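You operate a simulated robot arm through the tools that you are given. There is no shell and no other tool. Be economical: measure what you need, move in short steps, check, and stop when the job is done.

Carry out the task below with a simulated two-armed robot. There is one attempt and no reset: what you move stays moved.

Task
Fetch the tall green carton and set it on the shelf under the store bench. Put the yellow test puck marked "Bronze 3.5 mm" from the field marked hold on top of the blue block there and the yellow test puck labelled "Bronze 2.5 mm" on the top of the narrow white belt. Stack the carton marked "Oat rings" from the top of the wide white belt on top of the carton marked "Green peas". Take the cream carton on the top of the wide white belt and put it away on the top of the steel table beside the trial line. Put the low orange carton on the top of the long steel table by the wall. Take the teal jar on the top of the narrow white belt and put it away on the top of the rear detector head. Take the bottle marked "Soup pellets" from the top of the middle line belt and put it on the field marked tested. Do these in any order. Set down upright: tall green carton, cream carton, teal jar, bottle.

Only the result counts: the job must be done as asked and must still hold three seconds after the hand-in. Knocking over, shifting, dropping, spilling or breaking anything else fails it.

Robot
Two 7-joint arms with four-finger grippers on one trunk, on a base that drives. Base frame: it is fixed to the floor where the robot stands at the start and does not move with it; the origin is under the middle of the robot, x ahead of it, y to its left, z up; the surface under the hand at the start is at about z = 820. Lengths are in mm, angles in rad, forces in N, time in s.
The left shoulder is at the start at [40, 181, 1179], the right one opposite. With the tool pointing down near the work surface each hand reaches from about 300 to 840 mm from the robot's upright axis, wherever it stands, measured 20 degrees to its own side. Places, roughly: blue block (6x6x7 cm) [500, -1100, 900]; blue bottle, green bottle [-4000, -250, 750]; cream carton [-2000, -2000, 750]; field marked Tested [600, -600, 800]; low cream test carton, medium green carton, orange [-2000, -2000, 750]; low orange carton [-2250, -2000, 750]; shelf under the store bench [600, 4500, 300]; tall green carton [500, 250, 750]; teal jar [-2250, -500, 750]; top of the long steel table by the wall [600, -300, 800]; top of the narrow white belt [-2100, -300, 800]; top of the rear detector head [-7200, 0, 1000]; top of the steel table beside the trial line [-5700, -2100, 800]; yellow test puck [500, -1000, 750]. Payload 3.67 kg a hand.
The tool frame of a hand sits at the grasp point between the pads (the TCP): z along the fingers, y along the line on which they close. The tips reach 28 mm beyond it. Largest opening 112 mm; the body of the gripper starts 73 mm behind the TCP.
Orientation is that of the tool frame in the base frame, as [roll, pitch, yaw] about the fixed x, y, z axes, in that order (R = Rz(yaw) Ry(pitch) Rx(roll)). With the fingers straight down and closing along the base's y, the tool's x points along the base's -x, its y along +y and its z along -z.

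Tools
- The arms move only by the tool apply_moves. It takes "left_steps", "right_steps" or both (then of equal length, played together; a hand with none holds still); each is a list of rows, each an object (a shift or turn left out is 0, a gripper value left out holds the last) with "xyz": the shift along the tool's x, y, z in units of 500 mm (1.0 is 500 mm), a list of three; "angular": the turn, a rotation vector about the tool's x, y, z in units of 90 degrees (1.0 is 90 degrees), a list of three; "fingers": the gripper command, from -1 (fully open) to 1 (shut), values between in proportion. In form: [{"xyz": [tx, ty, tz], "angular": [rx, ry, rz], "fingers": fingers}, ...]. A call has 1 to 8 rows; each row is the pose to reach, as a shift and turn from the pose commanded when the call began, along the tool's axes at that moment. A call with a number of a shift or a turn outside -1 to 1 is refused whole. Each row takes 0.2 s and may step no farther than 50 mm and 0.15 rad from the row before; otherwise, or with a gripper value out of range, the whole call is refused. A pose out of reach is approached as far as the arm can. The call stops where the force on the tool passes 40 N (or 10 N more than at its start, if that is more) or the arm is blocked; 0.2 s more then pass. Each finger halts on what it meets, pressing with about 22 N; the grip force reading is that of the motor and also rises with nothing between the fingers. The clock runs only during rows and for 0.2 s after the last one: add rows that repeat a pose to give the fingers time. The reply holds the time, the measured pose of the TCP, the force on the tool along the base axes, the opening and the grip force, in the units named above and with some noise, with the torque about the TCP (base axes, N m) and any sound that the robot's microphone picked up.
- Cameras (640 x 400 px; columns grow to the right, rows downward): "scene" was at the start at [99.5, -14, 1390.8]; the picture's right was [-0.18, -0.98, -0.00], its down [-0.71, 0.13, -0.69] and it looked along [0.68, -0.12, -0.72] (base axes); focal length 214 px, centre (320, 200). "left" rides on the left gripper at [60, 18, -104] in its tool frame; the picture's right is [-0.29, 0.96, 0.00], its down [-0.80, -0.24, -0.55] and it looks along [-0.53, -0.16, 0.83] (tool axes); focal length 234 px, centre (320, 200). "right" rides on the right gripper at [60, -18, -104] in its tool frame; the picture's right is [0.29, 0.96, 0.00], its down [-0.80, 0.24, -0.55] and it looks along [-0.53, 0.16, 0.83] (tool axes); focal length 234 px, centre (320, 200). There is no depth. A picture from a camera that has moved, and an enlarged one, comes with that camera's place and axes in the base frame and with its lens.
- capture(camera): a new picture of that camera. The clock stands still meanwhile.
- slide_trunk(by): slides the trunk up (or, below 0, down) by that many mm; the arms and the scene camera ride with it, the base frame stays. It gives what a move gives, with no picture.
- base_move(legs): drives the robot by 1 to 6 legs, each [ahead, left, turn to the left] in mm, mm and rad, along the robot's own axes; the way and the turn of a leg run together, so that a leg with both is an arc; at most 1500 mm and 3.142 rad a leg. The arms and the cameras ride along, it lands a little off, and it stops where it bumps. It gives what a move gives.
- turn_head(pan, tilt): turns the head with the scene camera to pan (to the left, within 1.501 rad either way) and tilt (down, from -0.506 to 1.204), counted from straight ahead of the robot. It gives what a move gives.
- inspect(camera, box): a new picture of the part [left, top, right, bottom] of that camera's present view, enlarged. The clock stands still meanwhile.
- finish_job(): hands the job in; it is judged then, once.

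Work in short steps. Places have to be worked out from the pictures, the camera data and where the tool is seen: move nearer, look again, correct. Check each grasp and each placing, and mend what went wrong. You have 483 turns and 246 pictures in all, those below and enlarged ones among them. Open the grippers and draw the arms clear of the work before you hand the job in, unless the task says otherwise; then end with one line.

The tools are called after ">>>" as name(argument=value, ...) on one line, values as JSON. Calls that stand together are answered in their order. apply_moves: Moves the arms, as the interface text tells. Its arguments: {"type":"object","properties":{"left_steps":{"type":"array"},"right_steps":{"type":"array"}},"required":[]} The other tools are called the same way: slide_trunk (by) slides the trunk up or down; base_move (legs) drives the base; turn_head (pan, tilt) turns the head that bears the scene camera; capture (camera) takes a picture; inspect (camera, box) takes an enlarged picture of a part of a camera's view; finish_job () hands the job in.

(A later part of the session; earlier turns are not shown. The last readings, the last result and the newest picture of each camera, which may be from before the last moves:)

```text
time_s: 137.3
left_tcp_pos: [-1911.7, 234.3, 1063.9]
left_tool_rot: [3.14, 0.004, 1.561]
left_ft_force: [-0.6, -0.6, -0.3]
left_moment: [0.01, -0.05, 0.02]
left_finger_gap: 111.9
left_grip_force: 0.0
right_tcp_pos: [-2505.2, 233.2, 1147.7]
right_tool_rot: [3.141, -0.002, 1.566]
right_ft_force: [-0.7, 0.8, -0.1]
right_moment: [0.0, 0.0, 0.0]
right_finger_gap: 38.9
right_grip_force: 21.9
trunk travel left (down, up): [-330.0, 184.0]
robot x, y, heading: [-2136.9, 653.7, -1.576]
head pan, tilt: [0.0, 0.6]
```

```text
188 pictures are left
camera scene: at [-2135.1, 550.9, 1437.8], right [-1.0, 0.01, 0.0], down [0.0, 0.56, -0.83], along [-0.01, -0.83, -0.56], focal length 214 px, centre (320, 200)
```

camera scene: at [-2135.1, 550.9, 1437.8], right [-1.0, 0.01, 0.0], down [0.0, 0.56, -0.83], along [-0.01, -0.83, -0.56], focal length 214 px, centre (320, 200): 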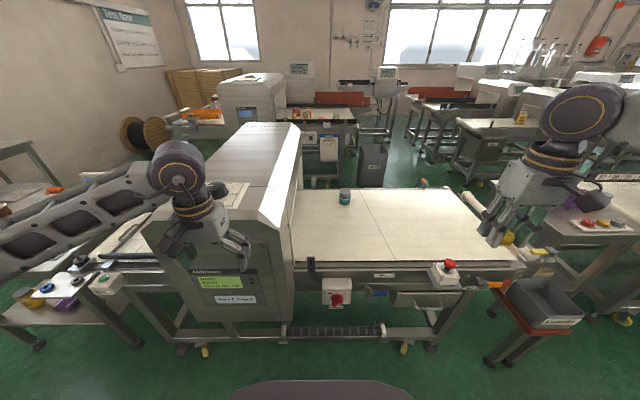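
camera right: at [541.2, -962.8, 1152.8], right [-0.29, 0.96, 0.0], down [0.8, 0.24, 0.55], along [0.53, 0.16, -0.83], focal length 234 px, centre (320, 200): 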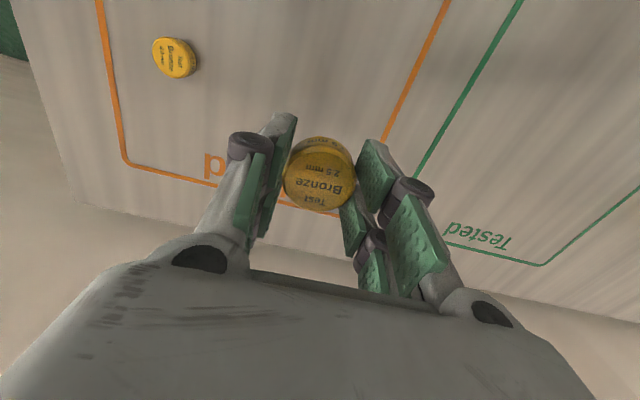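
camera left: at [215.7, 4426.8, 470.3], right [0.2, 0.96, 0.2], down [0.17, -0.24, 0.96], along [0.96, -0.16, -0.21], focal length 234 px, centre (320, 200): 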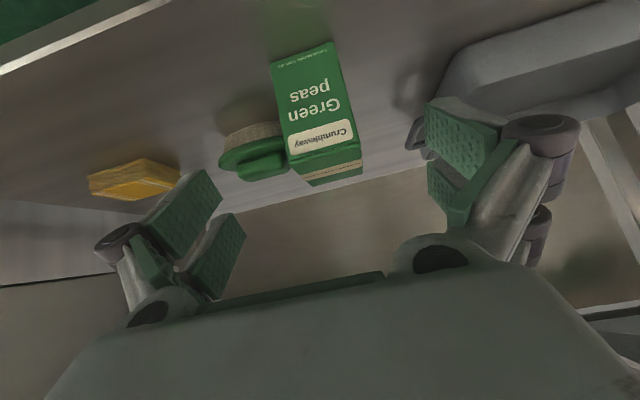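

The teal jar is at about (-2274,-350) on the belt, right of the detector. I drive right 350 mm so the left hand clears the detector, then ahead 230 mm.

>>> base_move(legs=[[0, -350, 0], [230, 0, 0]])

>>> turn_head(pan=0.2, tilt=0.8)

>>> capture(camera="scene")

>>> capture(camera="right")

```text
time_s: 141.1
left_tcp_pos: [-2266.2, 5.0, 1063.5]
left_tool_rot: [-3.141, 0.002, 1.563]
left_ft_force: [0.0, 0.1, -0.4]
left_moment: [0.03, -0.03, 0.0]
left_finger_gap: 112.0
left_grip_force: 0.0
right_tcp_pos: [-2861.2, 6.2, 1150.0]
right_tool_rot: [3.14, -0.001, 1.563]
right_ft_force: [0.0, -0.5, -1.1]
right_moment: [0.02, 0.01, -0.01]
right_finger_gap: 39.0
right_grip_force: 22.1
trunk travel left (down, up): [-330.0, 184.0]
robot x, y, heading: [-2490.6, 431.7, -1.579]
head pan, tilt: [0.0, 0.6]
```

```text
time_s: 141.8
left_tcp_pos: [-2265.9, 4.8, 1065.7]
left_tool_rot: [-3.141, 0.001, 1.565]
left_ft_force: [1.0, -0.6, 0.5]
left_moment: [0.01, -0.03, 0.02]
left_finger_gap: 111.8
left_grip_force: 0.0
right_tcp_pos: [-2860.3, 4.5, 1148.6]
right_tool_rot: [3.14, -0.001, 1.566]
right_ft_force: [0.9, -0.4, -0.3]
right_moment: [-0.02, -0.02, 0.03]
right_finger_gap: 38.9
right_grip_force: 21.6
trunk travel left (down, up): [-330.0, 184.0]
robot x, y, heading: [-2489.8, 432.0, -1.571]
head pan, tilt: [0.201, 0.799]
```

```text
187 pictures are left
camera scene: at [-2474.0, 331.3, 1420.9], right [-0.98, -0.19, 0.0], down [-0.14, 0.7, -0.7], along [0.13, -0.68, -0.72], focal length 214 px, centre (320, 200)
```

scene: 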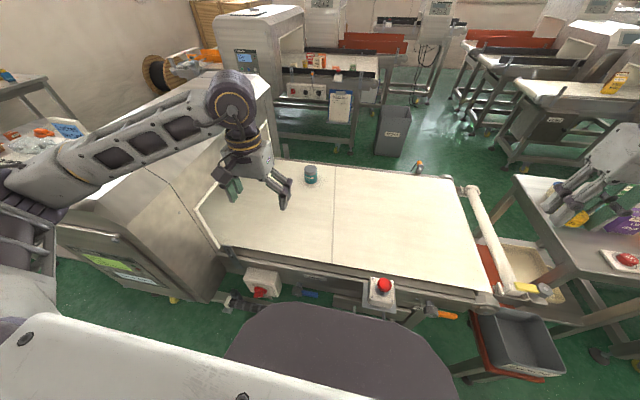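

```text
186 pictures are left
camera right: at [-2878.6, 64.4, 1251.9], right [0.96, 0.28, 0.0], down [0.24, -0.8, 0.55], along [0.16, -0.53, -0.83], focal length 234 px, centre (320, 200)
```

right: 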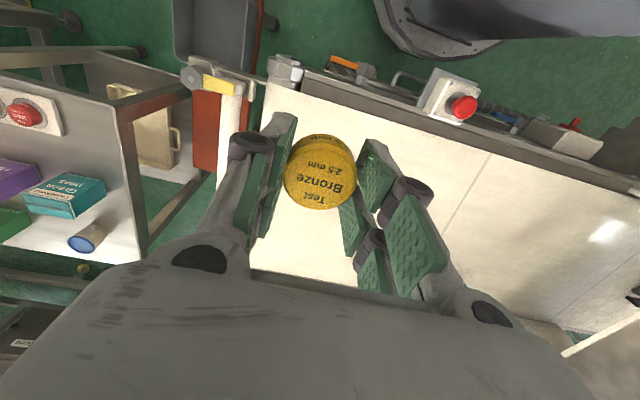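

The belt is clear around (-2680,-150), so I bring the puck down there with the right hand.

>>> apply_moves(right_steps=[{"xyz": [-0.045, 0.052, 0.057]}, {"xyz": [-0.09, 0.104, 0.114]}, {"xyz": [-0.135, 0.156, 0.171]}, {"xyz": [-0.18, 0.208, 0.228]}, {"xyz": [-0.225, 0.26, 0.285]}, {"xyz": [-0.27, 0.31, 0.342]}, {"xyz": [-0.31, 0.36, 0.4]}, {"xyz": [-0.31, 0.36, 0.4]}])

>>> capture(camera="right")

```text
time_s: 143.6
left_tcp_pos: [-2266.2, 5.2, 1064.7]
left_tool_rot: [3.141, 0.004, 1.565]
left_ft_force: [0.3, 0.0, -0.5]
left_moment: [0.0, 0.01, 0.02]
left_finger_gap: 112.1
left_grip_force: 0.0
right_tcp_pos: [-2680.8, -149.8, 948.4]
right_tool_rot: [3.14, 0.003, 1.565]
right_ft_force: [-0.4, 0.3, 0.1]
right_moment: [-0.03, 0.01, 0.02]
right_finger_gap: 38.7
right_grip_force: 21.6
trunk travel left (down, up): [-330.0, 184.0]
robot x, y, heading: [-2489.2, 431.6, -1.576]
head pan, tilt: [0.201, 0.799]
```

```text
185 pictures are left
camera right: at [-2699.3, -89.5, 1051.6], right [0.96, 0.28, 0.0], down [0.23, -0.8, 0.56], along [0.16, -0.53, -0.83], focal length 234 px, centre (320, 200)
```

right: 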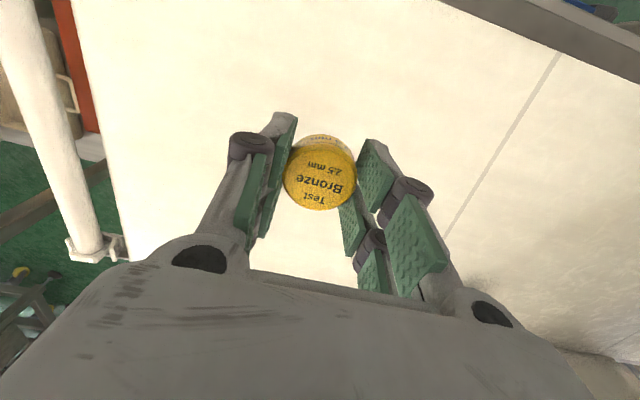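

I descend toward the belt; the force will show where it is.

>>> apply_moves(right_steps=[{"xyz": [0, 0, 0.08]}, {"xyz": [0, 0, 0.16]}, {"xyz": [0, 0, 0.176]}, {"xyz": [0, 0, 0.182]}, {"xyz": [0, 0, 0.188]}, {"xyz": [0, 0, 0.194]}, {"xyz": [0, 0, 0.2]}, {"xyz": [0, 0, 0.206]}])

```text
time_s: 145.4
left_tcp_pos: [-2265.8, 4.2, 1064.2]
left_tool_rot: [-3.141, 0.004, 1.566]
left_ft_force: [0.2, 0.2, -0.8]
left_moment: [-0.01, -0.03, 0.02]
left_finger_gap: 111.9
left_grip_force: 0.3
right_tcp_pos: [-2692.5, -137.1, 862.6]
right_tool_rot: [3.139, 0.0, 1.567]
right_ft_force: [-0.2, 0.5, 0.0]
right_moment: [0.0, 0.04, 0.03]
right_finger_gap: 38.8
right_grip_force: 22.1
right hand out of reach, approached as far as the arm can: row 2, 3, 4, 5, 6, 7, 8
trunk travel left (down, up): [-330.0, 184.0]
robot x, y, heading: [-2490.1, 431.4, -1.575]
head pan, tilt: [0.201, 0.799]
```

The arm is out of vertical reach at this trunk height. I go back up, lower the trunk 60 mm, and descend again.

>>> apply_moves(right_steps=[{"xyz": [0, 0, -0.06]}, {"xyz": [0, 0, -0.14]}, {"xyz": [0, 0, -0.206]}, {"xyz": [0, 0, -0.206]}])

>>> slide_trunk(by=-60)

>>> apply_moves(right_steps=[{"xyz": [0, 0, 0.04]}, {"xyz": [0, 0, 0.06]}, {"xyz": [0, 0, 0.066]}, {"xyz": [0, 0, 0.072]}, {"xyz": [0, 0, 0.078]}, {"xyz": [0, 0, 0.084]}, {"xyz": [0, 0, 0.09]}])

```text
time_s: 146.4
left_tcp_pos: [-2265.8, 4.9, 1064.4]
left_tool_rot: [3.142, 0.002, 1.563]
left_ft_force: [0.0, 0.4, -0.2]
left_moment: [0.02, 0.02, -0.01]
left_finger_gap: 112.0
left_grip_force: 0.1
right_tcp_pos: [-2694.1, -137.1, 967.3]
right_tool_rot: [3.14, -0.002, 1.566]
right_ft_force: [-0.6, 0.0, -0.2]
right_moment: [-0.01, 0.01, 0.01]
right_finger_gap: 38.8
right_grip_force: 22.0
trunk travel left (down, up): [-330.0, 184.0]
robot x, y, heading: [-2486.4, 430.2, -1.579]
head pan, tilt: [0.201, 0.799]
```

```text
time_s: 147.4
left_tcp_pos: [-2271.9, 11.6, 1028.5]
left_tool_rot: [3.138, 0.051, 1.571]
left_ft_force: [0.2, 0.5, -0.4]
left_moment: [0.01, 0.0, 0.01]
left_finger_gap: 112.1
left_grip_force: 0.0
right_tcp_pos: [-2700.8, -127.6, 913.3]
right_tool_rot: [3.129, 0.012, 1.564]
right_ft_force: [-0.8, 0.5, -0.9]
right_moment: [-0.01, 0.01, 0.02]
right_finger_gap: 39.2
right_grip_force: 22.1
trunk travel left (down, up): [-270.0, 244.0]
robot x, y, heading: [-2490.1, 431.4, -1.573]
head pan, tilt: [0.201, 0.799]
```

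```text
time_s: 149.0
left_tcp_pos: [-2273.0, 11.8, 1028.2]
left_tool_rot: [3.138, 0.055, 1.572]
left_ft_force: [0.4, 0.4, -1.0]
left_moment: [0.01, -0.04, -0.03]
left_finger_gap: 111.9
left_grip_force: 0.0
right_tcp_pos: [-2702.2, -127.9, 867.6]
right_tool_rot: [3.132, 0.012, 1.565]
right_ft_force: [0.4, 0.0, -0.2]
right_moment: [0.0, 0.02, 0.02]
right_finger_gap: 38.8
right_grip_force: 22.6
trunk travel left (down, up): [-270.0, 244.0]
robot x, y, heading: [-2490.5, 431.2, -1.573]
head pan, tilt: [0.201, 0.799]
```

The left arm came down only 36 mm, so something touches it, probably the detector under the forearm. I look.

>>> turn_head(pan=0.7, tilt=0.7)

>>> capture(camera="scene")

```text
time_s: 149.9
left_tcp_pos: [-2272.4, 11.8, 1028.4]
left_tool_rot: [3.138, 0.053, 1.57]
left_ft_force: [-0.1, 0.6, 0.4]
left_moment: [0.02, 0.0, 0.02]
left_finger_gap: 112.0
left_grip_force: 0.1
right_tcp_pos: [-2701.1, -127.9, 866.9]
right_tool_rot: [3.131, 0.013, 1.566]
right_ft_force: [0.5, 0.2, -0.1]
right_moment: [0.03, 0.04, -0.02]
right_finger_gap: 39.0
right_grip_force: 22.4
trunk travel left (down, up): [-270.0, 244.0]
robot x, y, heading: [-2490.7, 431.0, -1.573]
head pan, tilt: [0.7, 0.7]
```

```text
184 pictures are left
camera scene: at [-2447.9, 361.4, 1371.6], right [-0.77, -0.64, 0.0], down [-0.4, 0.49, -0.78], along [0.5, -0.6, -0.63], focal length 214 px, centre (320, 200)
```

scene: 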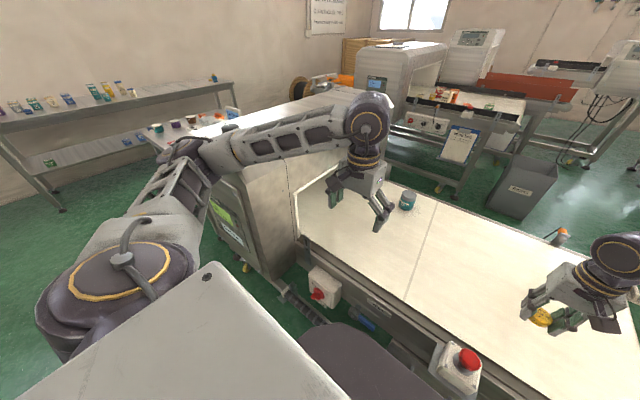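

The left forearm rests over the detector. I raise the trunk back, drive 300 mm right so the arm is clear, then lower again.

>>> slide_trunk(by=60)

>>> apply_moves(right_steps=[{"xyz": [0, 0, -0.06]}, {"xyz": [0, 0, -0.1]}])

>>> base_move(legs=[[0, -300, 0]])

>>> capture(camera="scene")

```text
time_s: 150.9
left_tcp_pos: [-2265.8, 4.0, 1063.6]
left_tool_rot: [-3.141, 0.002, 1.563]
left_ft_force: [0.6, -0.2, 0.3]
left_moment: [-0.04, 0.0, -0.02]
left_finger_gap: 112.0
left_grip_force: 0.2
right_tcp_pos: [-2694.8, -136.2, 922.4]
right_tool_rot: [-3.141, 0.0, 1.563]
right_ft_force: [0.6, 1.0, 0.0]
right_moment: [-0.02, -0.01, -0.01]
right_finger_gap: 38.7
right_grip_force: 22.1
trunk travel left (down, up): [-330.0, 184.0]
robot x, y, heading: [-2487.6, 428.1, -1.579]
head pan, tilt: [0.7, 0.7]
```

```text
time_s: 151.5
left_tcp_pos: [-2266.1, 6.4, 1065.9]
left_tool_rot: [-3.14, 0.003, 1.563]
left_ft_force: [0.3, 0.3, 0.2]
left_moment: [-0.04, -0.01, 0.01]
left_finger_gap: 111.7
left_grip_force: 0.1
right_tcp_pos: [-2694.5, -137.2, 969.9]
right_tool_rot: [3.141, 0.001, 1.565]
right_ft_force: [-0.7, -0.2, -1.0]
right_moment: [-0.03, 0.02, 0.0]
right_finger_gap: 38.6
right_grip_force: 22.2
trunk travel left (down, up): [-330.0, 184.0]
robot x, y, heading: [-2490.2, 428.9, -1.577]
head pan, tilt: [0.7, 0.7]
```

```text
time_s: 153.6
left_tcp_pos: [-2563.7, 7.2, 1064.6]
left_tool_rot: [3.141, 0.003, 1.563]
left_ft_force: [0.0, -1.1, -0.3]
left_moment: [0.03, -0.01, -0.02]
left_finger_gap: 112.1
left_grip_force: 0.0
right_tcp_pos: [-2992.8, -135.3, 970.4]
right_tool_rot: [3.138, 0.0, 1.562]
right_ft_force: [-0.1, -0.4, -0.1]
right_moment: [0.01, 0.01, 0.01]
right_finger_gap: 38.8
right_grip_force: 22.5
trunk travel left (down, up): [-330.0, 184.0]
robot x, y, heading: [-2788.7, 432.1, -1.582]
head pan, tilt: [0.7, 0.7]
```

```text
183 pictures are left
camera scene: at [-2733.4, 347.7, 1429.1], right [-0.77, -0.64, 0.0], down [-0.41, 0.5, -0.76], along [0.49, -0.59, -0.64], focal length 214 px, centre (320, 200)
```

scene: 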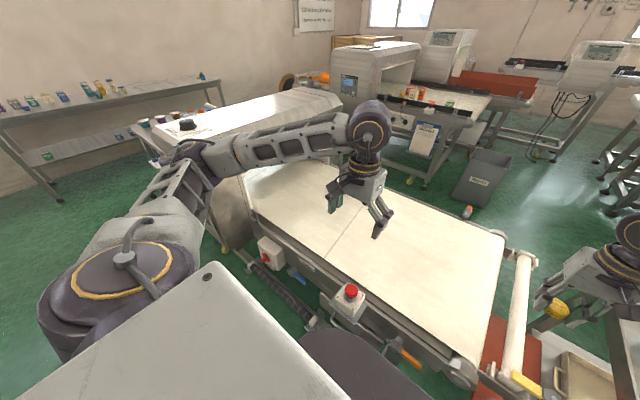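

Both arms are clear now. I move the right hand over the belt at (-2800,-150), lower the trunk 60 mm, and look.

>>> apply_moves(right_steps=[{"xyz": [-0.006, 0.08, 0]}, {"xyz": [-0.012, 0.16, 0]}, {"xyz": [-0.02, 0.24, 0]}, {"xyz": [-0.03, 0.32, 0]}, {"xyz": [-0.03, 0.386, 0]}])

>>> slide_trunk(by=-60)

>>> capture(camera="right")

```text
time_s: 154.8
left_tcp_pos: [-2564.3, 7.9, 1064.5]
left_tool_rot: [-3.141, 0.002, 1.562]
left_ft_force: [-0.2, 0.3, -0.3]
left_moment: [-0.02, -0.05, -0.01]
left_finger_gap: 112.1
left_grip_force: 0.1
right_tcp_pos: [-2889.8, -103.1, 995.2]
right_tool_rot: [3.139, -0.001, 1.564]
right_ft_force: [0.4, 0.2, -0.5]
right_moment: [-0.04, -0.05, -0.04]
right_finger_gap: 38.9
right_grip_force: 21.9
right hand out of reach, approached as far as the arm can: row 2, 3, 4, 5
trunk travel left (down, up): [-330.0, 184.0]
robot x, y, heading: [-2787.6, 431.4, -1.578]
head pan, tilt: [0.7, 0.7]
```

```text
time_s: 155.8
left_tcp_pos: [-2564.3, 6.7, 1005.5]
left_tool_rot: [-3.141, 0.005, 1.562]
left_ft_force: [-1.2, -0.7, 1.0]
left_moment: [-0.02, 0.03, 0.01]
left_finger_gap: 112.0
left_grip_force: 0.0
right_tcp_pos: [-2887.7, -102.7, 936.1]
right_tool_rot: [3.139, 0.002, 1.563]
right_ft_force: [0.0, -0.5, -0.4]
right_moment: [0.02, -0.03, 0.02]
right_finger_gap: 39.1
right_grip_force: 22.0
trunk travel left (down, up): [-270.0, 244.0]
robot x, y, heading: [-2785.3, 435.0, -1.578]
head pan, tilt: [0.7, 0.7]
```

```text
182 pictures are left
camera right: at [-2906.4, -42.5, 1039.5], right [0.96, 0.28, 0.0], down [0.23, -0.8, 0.56], along [0.16, -0.53, -0.83], focal length 234 px, centre (320, 200)
```

right: 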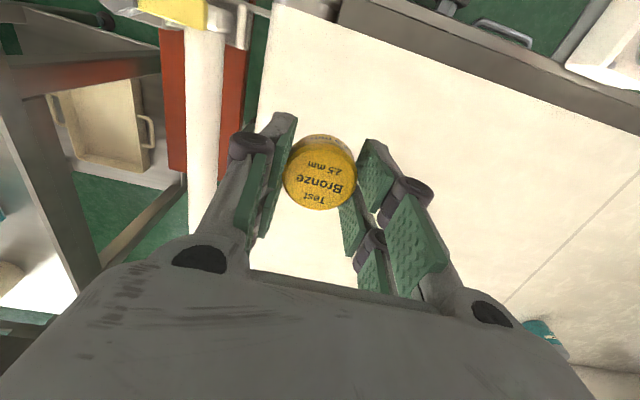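

The right hand reaches better on its own side. I reset it, drive 185 mm left to x ≈ -2600, which still clears the detector, and move the hand to (-2825,-140).

>>> apply_moves(right_steps=[{"xyz": [0.047, -0.088, -0.025]}, {"xyz": [0.094, -0.176, -0.05]}, {"xyz": [0.094, -0.176, -0.05]}])

>>> base_move(legs=[[0, 185, 0]])

>>> apply_moves(right_steps=[{"xyz": [-0.02, -0.08, 0]}, {"xyz": [-0.05, -0.16, 0.0]}, {"xyz": [-0.075, -0.244, 0.0]}, {"xyz": [-0.075, -0.244, 0.0]}])

>>> capture(camera="scene")

```text
refused: row 1 steps farther than a row can; nothing moved
```

```text
time_s: 157.3
left_tcp_pos: [-2376.6, 5.3, 1005.0]
left_tool_rot: [-3.139, 0.003, 1.563]
left_ft_force: [0.4, 0.5, -0.2]
left_moment: [-0.02, -0.01, 0.0]
left_finger_gap: 112.0
left_grip_force: 0.1
right_tcp_pos: [-2701.3, -103.8, 936.8]
right_tool_rot: [3.14, 0.0, 1.565]
right_ft_force: [0.7, -0.2, 0.3]
right_moment: [-0.03, 0.04, 0.0]
right_finger_gap: 39.0
right_grip_force: 22.2
trunk travel left (down, up): [-270.0, 244.0]
robot x, y, heading: [-2597.4, 431.1, -1.575]
head pan, tilt: [0.7, 0.7]
```

```text
time_s: 158.3
left_tcp_pos: [-2377.7, 6.1, 1006.0]
left_tool_rot: [-3.141, 0.002, 1.562]
left_ft_force: [-0.2, 0.6, 0.0]
left_moment: [-0.01, -0.01, -0.02]
left_finger_gap: 112.0
left_grip_force: 0.1
right_tcp_pos: [-2824.5, -141.8, 935.5]
right_tool_rot: [3.14, 0.001, 1.565]
right_ft_force: [0.2, -1.0, -0.6]
right_moment: [0.01, 0.01, 0.02]
right_finger_gap: 38.8
right_grip_force: 22.3
trunk travel left (down, up): [-270.0, 244.0]
robot x, y, heading: [-2599.2, 432.8, -1.576]
head pan, tilt: [0.7, 0.7]
```

```text
181 pictures are left
camera scene: at [-2546.5, 346.2, 1369.8], right [-0.77, -0.64, 0.0], down [-0.41, 0.5, -0.76], along [0.49, -0.59, -0.64], focal length 214 px, centre (320, 200)
```

scene: 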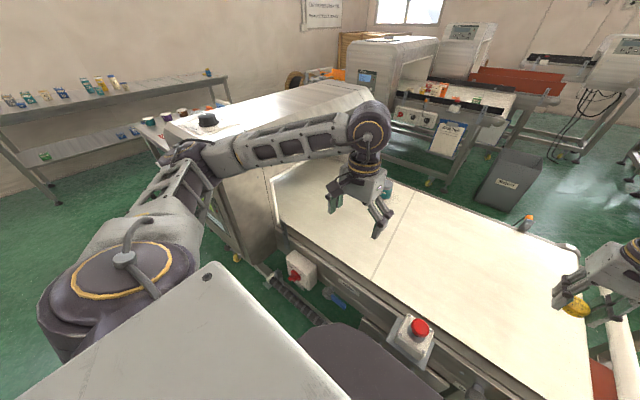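

The puck is over the belt. I descend.

>>> apply_moves(right_steps=[{"xyz": [0, 0, 0.08]}, {"xyz": [0, 0, 0.14]}, {"xyz": [0, 0, 0.15]}, {"xyz": [0, 0, 0.158]}, {"xyz": [0, 0, 0.166]}, {"xyz": [0, 0, 0.174]}, {"xyz": [0, 0, 0.182]}, {"xyz": [0, 0, 0.19]}])

>>> capture(camera="right")

```text
time_s: 160.2
left_tcp_pos: [-2377.6, 6.5, 1005.5]
left_tool_rot: [3.141, 0.003, 1.561]
left_ft_force: [1.2, 0.1, -0.2]
left_moment: [0.01, -0.03, 0.01]
left_finger_gap: 112.0
left_grip_force: 0.1
right_tcp_pos: [-2824.3, -141.3, 840.9]
right_tool_rot: [3.139, -0.001, 1.565]
right_ft_force: [-0.2, 0.8, -0.4]
right_moment: [0.0, 0.02, -0.02]
right_finger_gap: 38.9
right_grip_force: 22.8
trunk travel left (down, up): [-270.0, 244.0]
robot x, y, heading: [-2600.3, 431.9, -1.58]
head pan, tilt: [0.7, 0.7]
```

```text
180 pictures are left
camera right: at [-2842.1, -81.5, 943.7], right [0.96, 0.28, 0.0], down [0.23, -0.8, 0.55], along [0.16, -0.53, -0.83], focal length 234 px, centre (320, 200)
```

right: 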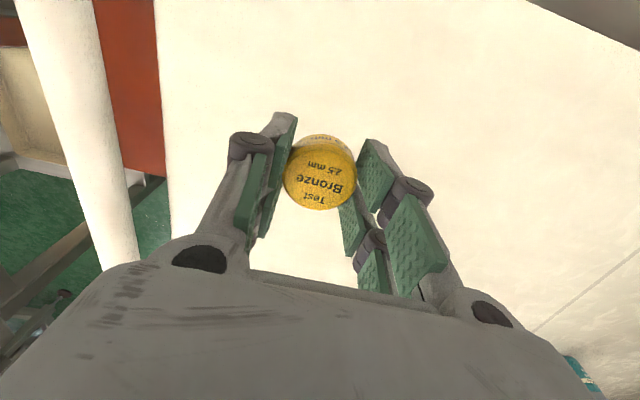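

No contact yet, so I go on down in 4 mm rows.

>>> apply_moves(right_steps=[{"xyz": [0, 0, 0.008]}, {"xyz": [0, 0, 0.016]}, {"xyz": [0, 0, 0.024]}, {"xyz": [0, 0, 0.032]}, {"xyz": [0, 0, 0.04]}, {"xyz": [0, 0, 0.048]}, {"xyz": [0, 0, 0.056]}, {"xyz": [0, 0, 0.064]}])

```text
time_s: 161.9
left_tcp_pos: [-2378.9, 6.0, 1005.1]
left_tool_rot: [3.142, 0.004, 1.563]
left_ft_force: [0.4, -0.9, 0.5]
left_moment: [0.01, -0.04, 0.03]
left_finger_gap: 111.9
left_grip_force: 0.0
right_tcp_pos: [-2823.2, -141.5, 809.2]
right_tool_rot: [3.14, 0.001, 1.566]
right_ft_force: [0.1, 0.6, 0.7]
right_moment: [-0.01, -0.02, -0.02]
right_finger_gap: 38.6
right_grip_force: 22.0
trunk travel left (down, up): [-270.0, 244.0]
robot x, y, heading: [-2597.1, 430.4, -1.582]
head pan, tilt: [0.7, 0.7]
```

>>> apply_moves(right_steps=[{"xyz": [0, 0, 0.008]}, {"xyz": [0, 0, 0.016]}, {"xyz": [0, 0, 0.024]}, {"xyz": [0, 0, 0.032]}, {"xyz": [0, 0, 0.04]}, {"xyz": [0, 0, 0.048]}, {"xyz": [0, 0, 0.056]}, {"xyz": [0, 0, 0.064]}])

>>> capture(camera="right")

```text
time_s: 163.8
left_tcp_pos: [-2378.2, 5.2, 1004.7]
left_tool_rot: [-3.141, 0.002, 1.562]
left_ft_force: [-0.1, 0.3, 1.2]
left_moment: [0.0, 0.01, 0.01]
left_finger_gap: 112.1
left_grip_force: 0.0
right_tcp_pos: [-2827.4, -136.4, 782.4]
right_tool_rot: [3.139, 0.003, 1.566]
right_ft_force: [0.1, -0.4, -0.2]
right_moment: [-0.03, 0.01, 0.01]
right_finger_gap: 38.9
right_grip_force: 22.3
right hand out of reach, approached as far as the arm can: row 6, 7, 8
trunk travel left (down, up): [-270.0, 244.0]
robot x, y, heading: [-2604.0, 431.9, -1.571]
head pan, tilt: [0.7, 0.7]
```

```text
179 pictures are left
camera right: at [-2846.2, -75.6, 884.8], right [0.96, 0.28, 0.0], down [0.23, -0.8, 0.56], along [0.16, -0.53, -0.83], focal length 234 px, centre (320, 200)
```

right: 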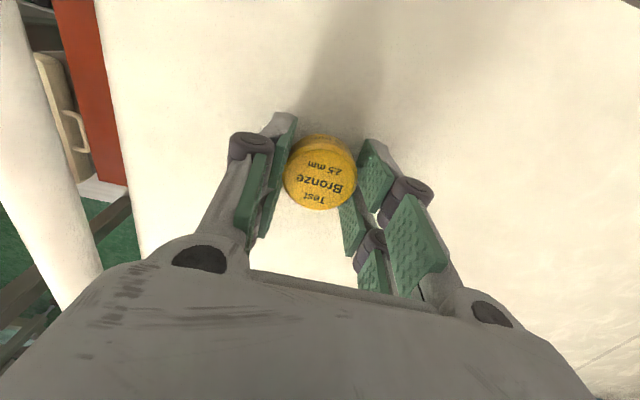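

Still above the belt (puck bottom about 755) and at the reach limit. I go up 40 mm, lower the trunk 60 mm and repeat.

>>> apply_moves(right_steps=[{"xyz": [0, 0, -0.06]}, {"xyz": [0, 0, -0.1]}, {"xyz": [0, 0, -0.1]}])

>>> slide_trunk(by=-60)

```text
time_s: 164.6
left_tcp_pos: [-2378.3, 6.5, 1004.8]
left_tool_rot: [-3.141, 0.0, 1.564]
left_ft_force: [-0.6, -1.2, -0.6]
left_moment: [0.02, -0.02, 0.0]
left_finger_gap: 112.1
left_grip_force: 0.1
right_tcp_pos: [-2829.1, -135.2, 832.5]
right_tool_rot: [3.14, 0.0, 1.564]
right_ft_force: [0.7, 0.2, -0.1]
right_moment: [-0.02, 0.01, -0.02]
right_finger_gap: 38.8
right_grip_force: 21.9
trunk travel left (down, up): [-270.0, 244.0]
robot x, y, heading: [-2601.6, 432.8, -1.58]
head pan, tilt: [0.7, 0.7]
```

```text
time_s: 165.7
left_tcp_pos: [-2379.1, 6.1, 945.6]
left_tool_rot: [3.141, 0.005, 1.562]
left_ft_force: [-0.3, -0.3, 0.1]
left_moment: [0.0, 0.02, -0.03]
left_finger_gap: 111.9
left_grip_force: 0.0
right_tcp_pos: [-2828.0, -137.1, 776.8]
right_tool_rot: [3.14, 0.006, 1.564]
right_ft_force: [-1.2, 4.9, 11.5]
right_moment: [0.42, 0.23, -0.05]
right_finger_gap: 38.8
right_grip_force: 22.8
trunk travel left (down, up): [-210.0, 304.0]
robot x, y, heading: [-2598.3, 431.6, -1.579]
head pan, tilt: [0.7, 0.7]
stopped: the force on the tool passed its limit at 42 N (the readings are from after the stop); the commanded pose is now the measured one
```

Contact: the belt surface is near z 750. I release the puck and lift.

>>> apply_moves(right_steps=[{"xyz": [0, 0, -0.002], "fingers": 0.1}, {"xyz": [0, 0, -0.002], "fingers": -0.3}, {"xyz": [0, 0, -0.002], "fingers": -0.3}, {"xyz": [0, 0, -0.08]}, {"xyz": [0, 0, -0.17]}, {"xyz": [0, 0, -0.26]}])

>>> capture(camera="right")

>>> turn_head(pan=0.3, tilt=0.75)

>>> capture(camera="scene")

```text
time_s: 167.1
left_tcp_pos: [-2377.8, 7.2, 945.8]
left_tool_rot: [-3.141, 0.003, 1.561]
left_ft_force: [0.3, 0.1, -0.1]
left_moment: [-0.03, 0.06, 0.02]
left_finger_gap: 112.0
left_grip_force: 0.0
right_tcp_pos: [-2829.9, -135.0, 907.6]
right_tool_rot: [3.14, 0.005, 1.564]
right_ft_force: [0.5, 0.3, -0.3]
right_moment: [-0.05, 0.0, -0.02]
right_finger_gap: 73.1
right_grip_force: 0.0
trunk travel left (down, up): [-210.0, 304.0]
robot x, y, heading: [-2600.4, 431.5, -1.58]
head pan, tilt: [0.7, 0.7]
```

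```text
178 pictures are left
camera right: at [-2847.1, -75.4, 1009.8], right [0.96, 0.28, 0.0], down [0.23, -0.8, 0.56], along [0.16, -0.54, -0.83], focal length 234 px, centre (320, 200)
```

right: 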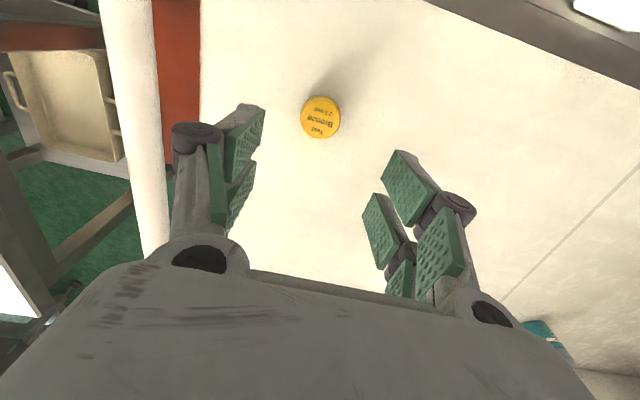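

```text
time_s: 168.0
left_tcp_pos: [-2378.7, 6.3, 946.3]
left_tool_rot: [3.14, 0.004, 1.561]
left_ft_force: [0.1, 0.4, -0.5]
left_moment: [-0.02, -0.04, -0.02]
left_finger_gap: 111.9
left_grip_force: 0.1
right_tcp_pos: [-2829.7, -137.4, 906.0]
right_tool_rot: [3.14, 0.005, 1.565]
right_ft_force: [-0.2, -1.0, -0.1]
right_moment: [0.01, 0.0, -0.05]
right_finger_gap: 72.7
right_grip_force: 0.0
trunk travel left (down, up): [-210.0, 304.0]
robot x, y, heading: [-2598.7, 432.3, -1.579]
head pan, tilt: [0.3, 0.75]
```

```text
177 pictures are left
camera scene: at [-2577.7, 332.6, 1306.3], right [-0.96, -0.29, 0.0], down [-0.2, 0.65, -0.73], along [0.21, -0.7, -0.68], focal length 214 px, centre (320, 200)
```

scene: 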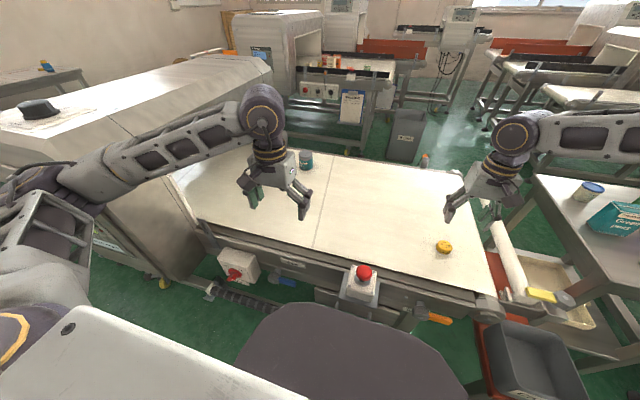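

The puck is on the belt. The jar is near (-2279,-434), too far for a vertical grasp, so I will reach it tilted. I look closer first.

>>> inspect(camera="scene", box=[270, 135, 350, 185])

>>> capture(camera="left")

```text
8.00 times, centred on (310, 160) of scene
camera zoom: at [-2577.7, 332.6, 1306.3], right [-0.96, -0.29, 0.0], down [-0.2, 0.65, -0.73], along [0.21, -0.7, -0.68], focal length 1716 px, centre (400, 520)
```

zoom: 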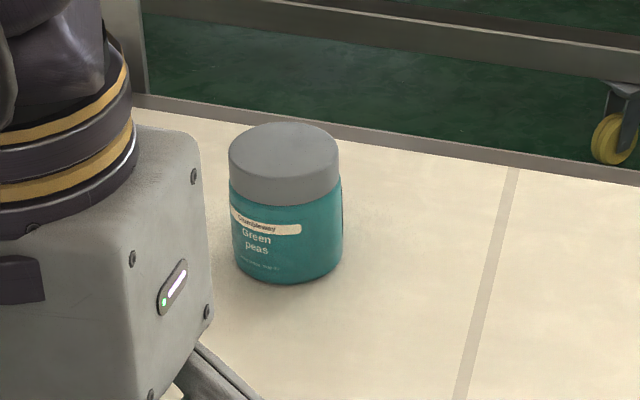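

```text
175 pictures are left
camera left: at [-2360.8, 65.6, 1049.8], right [0.96, -0.3, 0.0], down [-0.25, -0.79, 0.56], along [-0.16, -0.53, -0.83], focal length 234 px, centre (320, 200)
```

left: 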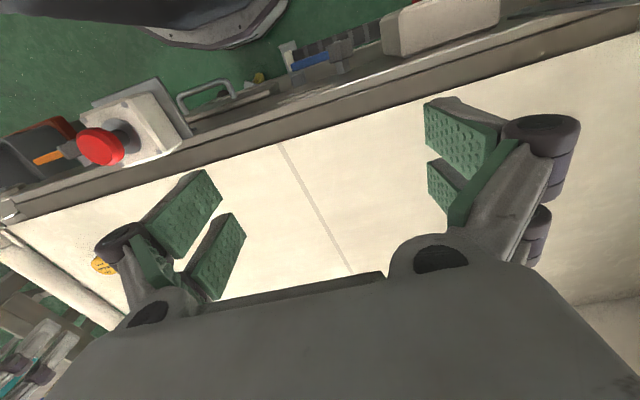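

The jar is about 63 mm wide and 70 mm tall, centred at (-2282,-431) on the belt at z 750. I move ahead 40 mm and bring the left hand to a 45° pre-grasp behind it.

>>> base_move(legs=[[40, 0, 0]])

>>> apply_moves(left_steps=[{"xyz": [-0.079, 0.024, 0.019], "angular": [0, -0.0625, 0]}, {"xyz": [-0.158, 0.048, 0.038], "angular": [0, -0.125, 0]}, {"xyz": [-0.238, 0.072, 0.057], "angular": [0, -0.1875, 0]}, {"xyz": [-0.317, 0.096, 0.077], "angular": [0, -0.25, 0]}, {"xyz": [-0.396, 0.12, 0.096], "angular": [0, -0.3125, 0]}, {"xyz": [-0.475, 0.144, 0.115], "angular": [0, -0.375, 0]}, {"xyz": [-0.555, 0.168, 0.135], "angular": [0, -0.4375, 0]}, {"xyz": [-0.634, 0.192, 0.154], "angular": [0, -0.5, 0]}])

>>> capture(camera="left")

>>> capture(camera="scene")

```text
time_s: 168.8
left_tcp_pos: [-2376.0, 1.0, 943.2]
left_tool_rot: [3.136, -0.008, 1.577]
left_ft_force: [0.8, 0.4, 0.7]
left_moment: [0.03, 0.01, -0.01]
left_finger_gap: 112.0
left_grip_force: 0.0
right_tcp_pos: [-2828.3, -149.1, 908.2]
right_tool_rot: [3.135, 0.008, 1.572]
right_ft_force: [-0.1, 0.3, -0.1]
right_moment: [0.05, -0.03, 0.02]
right_finger_gap: 72.7
right_grip_force: 0.1
trunk travel left (down, up): [-210.0, 304.0]
robot x, y, heading: [-2602.2, 417.0, -1.569]
head pan, tilt: [0.3, 0.75]
stopped in leg 1: the robot was blocked; the commanded pose is now the measured one
```

```text
time_s: 170.6
left_tcp_pos: [-2275.8, -308.9, 874.0]
left_tool_rot: [3.126, 0.791, 1.569]
left_ft_force: [0.0, -0.3, -0.3]
left_moment: [0.01, 0.04, -0.01]
left_finger_gap: 111.8
left_grip_force: 0.1
right_tcp_pos: [-2829.6, -141.3, 913.6]
right_tool_rot: [3.135, 0.019, 1.574]
right_ft_force: [-0.1, -0.1, -0.5]
right_moment: [-0.02, 0.03, -0.02]
right_finger_gap: 72.5
right_grip_force: 0.0
trunk travel left (down, up): [-210.0, 304.0]
robot x, y, heading: [-2601.5, 425.9, -1.569]
head pan, tilt: [0.3, 0.75]
```

```text
174 pictures are left
camera left: at [-2260.2, -192.9, 904.2], right [0.96, -0.19, 0.22], down [-0.25, -0.17, 0.95], along [-0.15, -0.97, -0.21], focal length 234 px, centre (320, 200)
```

left: 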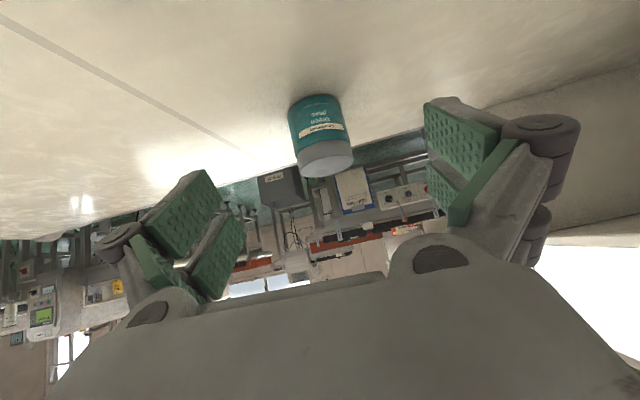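

```text
173 pictures are left
camera scene: at [-2584.4, 336.8, 1307.9], right [-0.95, -0.3, 0.0], down [-0.2, 0.64, -0.74], along [0.22, -0.71, -0.67], focal length 214 px, centre (320, 200)
```

scene: 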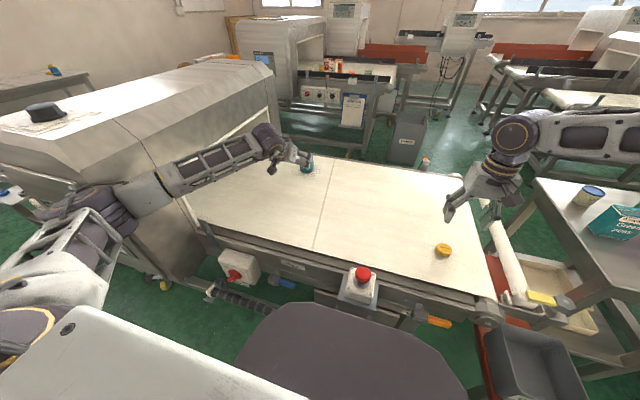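

The base touched something after 10 mm, so I back off 10 mm. The jar is confirmed near (-2280,-425), and I advance part of the way.

>>> base_move(legs=[[-12, 0, 0]])

>>> apply_moves(left_steps=[{"xyz": [-0.06, -0.006, 0.05]}, {"xyz": [-0.06, -0.006, 0.12]}, {"xyz": [-0.06, -0.006, 0.16]}])

>>> capture(camera="left")

```text
time_s: 171.3
left_tcp_pos: [-2284.8, -305.9, 864.8]
left_tool_rot: [3.133, 0.781, 1.562]
left_ft_force: [0.4, 1.1, -0.6]
left_moment: [0.01, 0.02, -0.03]
left_finger_gap: 112.0
left_grip_force: 0.1
right_tcp_pos: [-2831.1, -134.5, 908.9]
right_tool_rot: [3.136, 0.012, 1.57]
right_ft_force: [0.6, -0.6, -0.5]
right_moment: [-0.01, 0.04, 0.0]
right_finger_gap: 73.0
right_grip_force: 0.1
trunk travel left (down, up): [-210.0, 304.0]
robot x, y, heading: [-2600.5, 430.3, -1.572]
head pan, tilt: [0.3, 0.75]
```

```text
time_s: 172.2
left_tcp_pos: [-2286.0, -387.4, 824.7]
left_tool_rot: [3.138, 0.774, 1.566]
left_ft_force: [0.8, -0.1, 0.2]
left_moment: [-0.03, 0.0, -0.02]
left_finger_gap: 112.2
left_grip_force: 0.0
right_tcp_pos: [-2828.3, -140.2, 908.1]
right_tool_rot: [3.141, 0.005, 1.568]
right_ft_force: [-0.2, -0.4, 0.4]
right_moment: [-0.04, 0.02, -0.01]
right_finger_gap: 72.8
right_grip_force: 0.1
trunk travel left (down, up): [-210.0, 304.0]
robot x, y, heading: [-2603.5, 431.6, -1.573]
head pan, tilt: [0.3, 0.75]
```

```text
172 pictures are left
camera left: at [-2268.2, -271.9, 857.0], right [0.96, -0.21, 0.2], down [-0.24, -0.18, 0.95], along [-0.16, -0.96, -0.22], focal length 234 px, centre (320, 200)
```

left: 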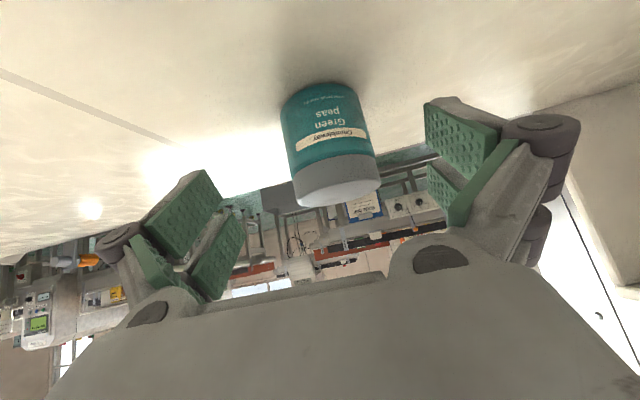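

The jar is at (-2279,-417). I make the final 33 mm advance and close.

>>> apply_moves(left_steps=[{"xyz": [0.01, 0.014, 0.03]}, {"xyz": [0.01, 0.014, 0.068]}, {"xyz": [0.01, 0.014, 0.068], "fingers": 0.2}, {"xyz": [0.01, 0.014, 0.068], "fingers": 1}, {"xyz": [0.01, 0.014, 0.068], "fingers": 1}])

>>> capture(camera="left")

```text
time_s: 173.3
left_tcp_pos: [-2278.0, -409.1, 796.3]
left_tool_rot: [3.138, 0.776, 1.568]
left_ft_force: [-1.0, -0.8, 1.4]
left_moment: [0.0, -0.06, -0.01]
left_finger_gap: 59.2
left_grip_force: 22.0
right_tcp_pos: [-2828.3, -141.2, 907.8]
right_tool_rot: [3.139, 0.006, 1.569]
right_ft_force: [0.0, 0.1, 0.3]
right_moment: [-0.02, 0.03, 0.0]
right_finger_gap: 72.9
right_grip_force: 0.1
trunk travel left (down, up): [-210.0, 304.0]
robot x, y, heading: [-2606.4, 427.7, -1.574]
head pan, tilt: [0.3, 0.75]
```

```text
171 pictures are left
camera left: at [-2260.9, -292.2, 828.4], right [0.96, -0.21, 0.2], down [-0.24, -0.18, 0.95], along [-0.16, -0.96, -0.22], focal length 234 px, centre (320, 200)
```

left: 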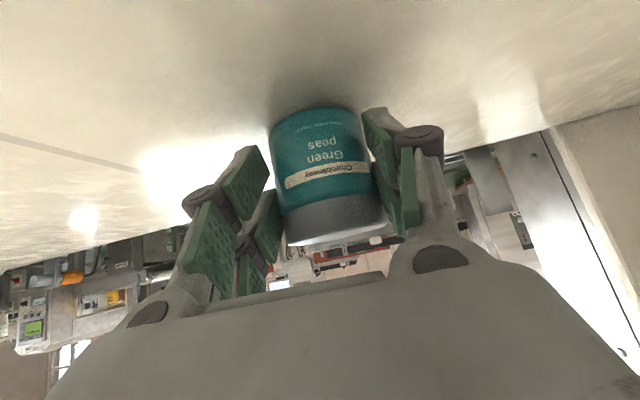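

The jar is gripped at 59 mm. I lift it straight up and pull it back over the belt.

>>> apply_moves(left_steps=[{"xyz": [-0.05, 0, -0.05]}, {"xyz": [-0.11, 0, -0.11]}, {"xyz": [-0.17, 0, -0.17]}, {"xyz": [-0.17, 0, -0.25]}, {"xyz": [-0.17, 0, -0.33]}, {"xyz": [-0.15, 0, -0.41]}])

>>> capture(camera="left")

```text
time_s: 174.9
left_tcp_pos: [-2314.9, -321.4, 998.2]
left_tool_rot: [3.128, 0.776, 1.529]
left_ft_force: [-0.2, -0.2, -1.7]
left_moment: [0.03, -0.01, 0.01]
left_finger_gap: 59.4
left_grip_force: 22.2
right_tcp_pos: [-2845.8, -137.4, 905.8]
right_tool_rot: [3.13, 0.007, 1.56]
right_ft_force: [1.0, 0.9, 0.5]
right_moment: [-0.05, -0.03, -0.01]
right_finger_gap: 72.8
right_grip_force: 0.1
trunk travel left (down, up): [-210.0, 304.0]
robot x, y, heading: [-2610.3, 428.9, -1.59]
head pan, tilt: [0.3, 0.75]
stopped in row 6 (left hand): the arm was blocked; the commanded pose is now the measured one
```

```text
170 pictures are left
camera left: at [-2293.4, -206.6, 1031.4], right [0.95, -0.24, 0.21], down [-0.25, -0.17, 0.95], along [-0.19, -0.96, -0.23], focal length 234 px, centre (320, 200)
```

left: 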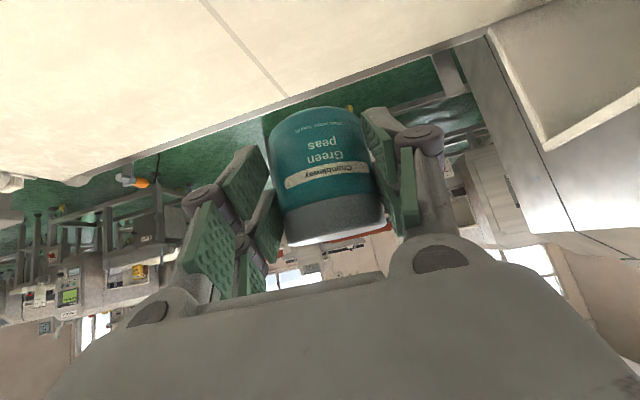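

The left elbow touched something. I look before I move on.

>>> turn_head(pan=0.9, tilt=0.6)

>>> capture(camera="scene")

```text
time_s: 175.9
left_tcp_pos: [-2310.2, -322.2, 996.8]
left_tool_rot: [3.125, 0.771, 1.532]
left_ft_force: [-0.6, -0.9, -1.6]
left_moment: [0.04, -0.01, -0.01]
left_finger_gap: 59.5
left_grip_force: 22.2
right_tcp_pos: [-2844.5, -140.6, 903.8]
right_tool_rot: [3.125, 0.005, 1.561]
right_ft_force: [0.6, -0.2, 0.1]
right_moment: [-0.02, 0.02, 0.03]
right_finger_gap: 72.9
right_grip_force: 0.1
trunk travel left (down, up): [-210.0, 304.0]
robot x, y, heading: [-2606.6, 429.1, -1.584]
head pan, tilt: [0.901, 0.6]
```

```text
169 pictures are left
camera scene: at [-2552.9, 351.9, 1319.8], right [-0.63, -0.78, -0.01], down [-0.43, 0.36, -0.83], along [0.65, -0.52, -0.56], focal length 214 px, centre (320, 200)
```

scene: 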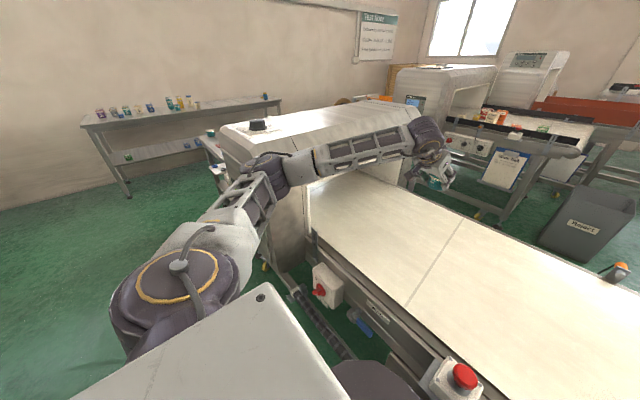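

The elbow leans on the detector's side. I raise the right hand, then drive right 200 mm away from it.

>>> apply_moves(right_steps=[{"xyz": [0, 0, -0.08]}, {"xyz": [0, 0, -0.16]}, {"xyz": [0, 0, -0.24]}, {"xyz": [0, 0, -0.32]}, {"xyz": [0, 0, -0.4]}])

>>> base_move(legs=[[0, -200, 0]])

>>> slide_trunk(by=150)

```text
time_s: 177.2
left_tcp_pos: [-2310.6, -323.5, 996.5]
left_tool_rot: [3.124, 0.77, 1.532]
left_ft_force: [0.1, 0.3, -1.0]
left_moment: [0.01, 0.02, -0.03]
left_finger_gap: 59.3
left_grip_force: 22.5
right_tcp_pos: [-2847.8, -138.7, 1102.2]
right_tool_rot: [3.126, 0.004, 1.561]
right_ft_force: [0.1, -1.8, 0.0]
right_moment: [0.02, -0.04, -0.03]
right_finger_gap: 73.0
right_grip_force: 0.1
trunk travel left (down, up): [-210.0, 304.0]
robot x, y, heading: [-2604.4, 432.3, -1.58]
head pan, tilt: [0.901, 0.6]
```

```text
time_s: 177.9
left_tcp_pos: [-2313.2, -320.2, 999.3]
left_tool_rot: [3.134, 0.778, 1.537]
left_ft_force: [0.0, -0.6, -2.4]
left_moment: [0.03, 0.02, -0.01]
left_finger_gap: 59.2
left_grip_force: 22.0
right_tcp_pos: [-2848.9, -134.5, 1106.7]
right_tool_rot: [3.131, 0.007, 1.559]
right_ft_force: [1.2, 0.5, -0.4]
right_moment: [0.0, 0.01, 0.0]
right_finger_gap: 73.0
right_grip_force: 0.1
trunk travel left (down, up): [-210.0, 304.0]
robot x, y, heading: [-2607.3, 431.0, -1.581]
head pan, tilt: [0.901, 0.6]
stopped in leg 1: the robot was blocked; the commanded pose is now the measured one
```

```text
time_s: 179.6
left_tcp_pos: [-2304.1, -323.6, 1142.8]
left_tool_rot: [3.14, 0.775, 1.544]
left_ft_force: [0.4, -0.4, -0.5]
left_moment: [0.01, -0.02, 0.03]
left_finger_gap: 59.3
left_grip_force: 22.2
right_tcp_pos: [-2840.2, -136.7, 1253.9]
right_tool_rot: [3.139, 0.003, 1.563]
right_ft_force: [-0.3, 0.2, 1.0]
right_moment: [0.01, 0.02, 0.03]
right_finger_gap: 72.6
right_grip_force: 0.1
trunk travel left (down, up): [-360.0, 154.0]
robot x, y, heading: [-2612.4, 429.7, -1.586]
head pan, tilt: [0.901, 0.6]
```

The trunk rise freed things. I try driving right again.

>>> base_move(legs=[[-30, -20, 0], [0, -200, 0]])

>>> capture(camera="scene")

```text
time_s: 181.7
left_tcp_pos: [-2520.2, -290.3, 1142.7]
left_tool_rot: [-3.14, 0.775, 1.545]
left_ft_force: [0.3, 0.5, -0.7]
left_moment: [0.0, 0.02, -0.01]
left_finger_gap: 59.3
left_grip_force: 22.2
right_tcp_pos: [-3055.9, -105.3, 1254.9]
right_tool_rot: [3.138, 0.003, 1.562]
right_ft_force: [1.0, -0.3, -0.1]
right_moment: [0.0, 0.0, 0.01]
right_finger_gap: 72.6
right_grip_force: 0.0
trunk travel left (down, up): [-360.0, 154.0]
robot x, y, heading: [-2826.0, 462.2, -1.585]
head pan, tilt: [0.901, 0.6]
```

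```text
168 pictures are left
camera scene: at [-2757.5, 385.6, 1467.8], right [-0.63, -0.78, 0.0], down [-0.44, 0.36, -0.82], along [0.64, -0.52, -0.57], focal length 214 px, centre (320, 200)
```

scene: 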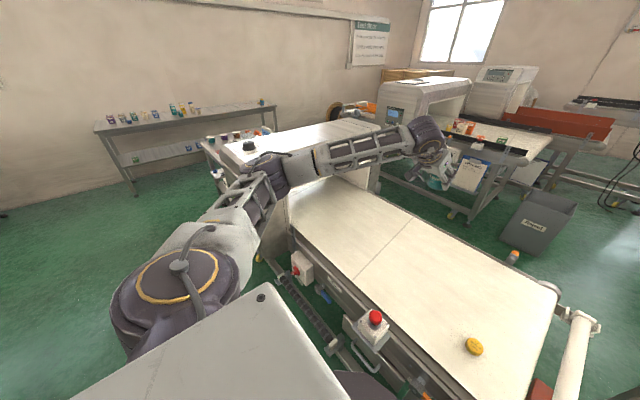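

Free again, and the puck is untouched on the belt. I pull the jar in and look to the right for a way to the wide belt.

>>> apply_moves(left_steps=[{"xyz": [0.055, 0, -0.055]}, {"xyz": [0.11, 0, -0.11]}, {"xyz": [0.165, 0, -0.165]}, {"xyz": [0.22, 0, -0.22]}, {"xyz": [0.26, 0, -0.26]}])

>>> turn_head(pan=-0.7, tilt=0.4)

>>> capture(camera="scene")

```text
time_s: 182.9
left_tcp_pos: [-2514.9, -105.8, 1146.1]
left_tool_rot: [3.141, 0.775, 1.545]
left_ft_force: [-0.3, -0.5, -1.3]
left_moment: [0.03, -0.03, 0.0]
left_finger_gap: 59.5
left_grip_force: 22.0
right_tcp_pos: [-3056.6, -104.1, 1255.3]
right_tool_rot: [3.138, 0.005, 1.562]
right_ft_force: [-0.9, 0.3, 0.8]
right_moment: [-0.02, 0.03, 0.01]
right_finger_gap: 73.0
right_grip_force: 0.1
trunk travel left (down, up): [-360.0, 154.0]
robot x, y, heading: [-2824.5, 458.9, -1.584]
head pan, tilt: [0.901, 0.6]
```

```text
time_s: 184.6
left_tcp_pos: [-2516.0, -105.6, 1145.8]
left_tool_rot: [3.141, 0.775, 1.545]
left_ft_force: [-0.5, 0.5, -0.9]
left_moment: [0.06, -0.03, 0.0]
left_finger_gap: 59.5
left_grip_force: 22.0
right_tcp_pos: [-3056.5, -104.9, 1254.8]
right_tool_rot: [3.138, 0.007, 1.562]
right_ft_force: [0.4, -0.4, -0.9]
right_moment: [0.0, -0.02, 0.02]
right_finger_gap: 72.6
right_grip_force: 0.2
trunk travel left (down, up): [-360.0, 154.0]
robot x, y, heading: [-2829.7, 462.7, -1.58]
head pan, tilt: [-0.7, 0.4]
```

```text
167 pictures are left
camera scene: at [-2887.9, 371.4, 1486.1], right [-0.76, 0.65, 0.0], down [0.25, 0.3, -0.92], along [-0.6, -0.7, -0.39], focal length 214 px, centre (320, 200)
```

scene: 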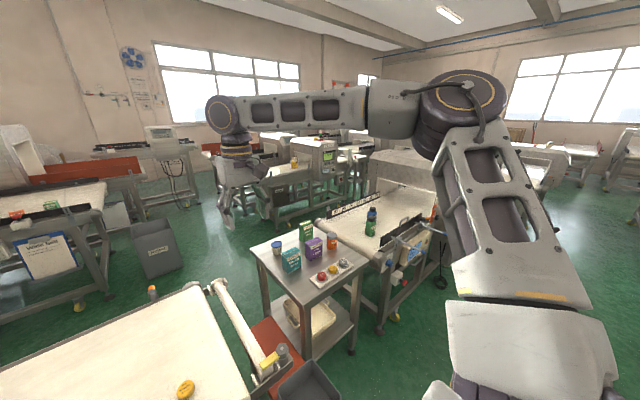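

The row is closed on this side, so I go around by the start aisle. I back up, turn to face +x, and drive along y ≈ 710.

>>> base_move(legs=[[-250, 0, 0], [0, 0, 1.58], [1500, 0, 0], [1300, 0, 0]])

```text
time_s: 204.2
left_tcp_pos: [544.1, 1027.8, 1144.8]
left_tool_rot: [-3.141, 0.774, 3.123]
left_ft_force: [-1.0, -0.7, -1.1]
left_moment: [0.01, 0.04, -0.01]
left_finger_gap: 59.3
left_grip_force: 22.2
right_tcp_pos: [548.1, 485.9, 1255.5]
right_tool_rot: [3.139, 0.005, 3.14]
right_ft_force: [-0.4, -0.1, 0.2]
right_moment: [0.03, 0.0, 0.01]
right_finger_gap: 72.9
right_grip_force: 0.1
trunk travel left (down, up): [-360.0, 154.0]
robot x, y, heading: [-22.0, 712.5, -0.004]
head pan, tilt: [-0.7, 0.4]
```

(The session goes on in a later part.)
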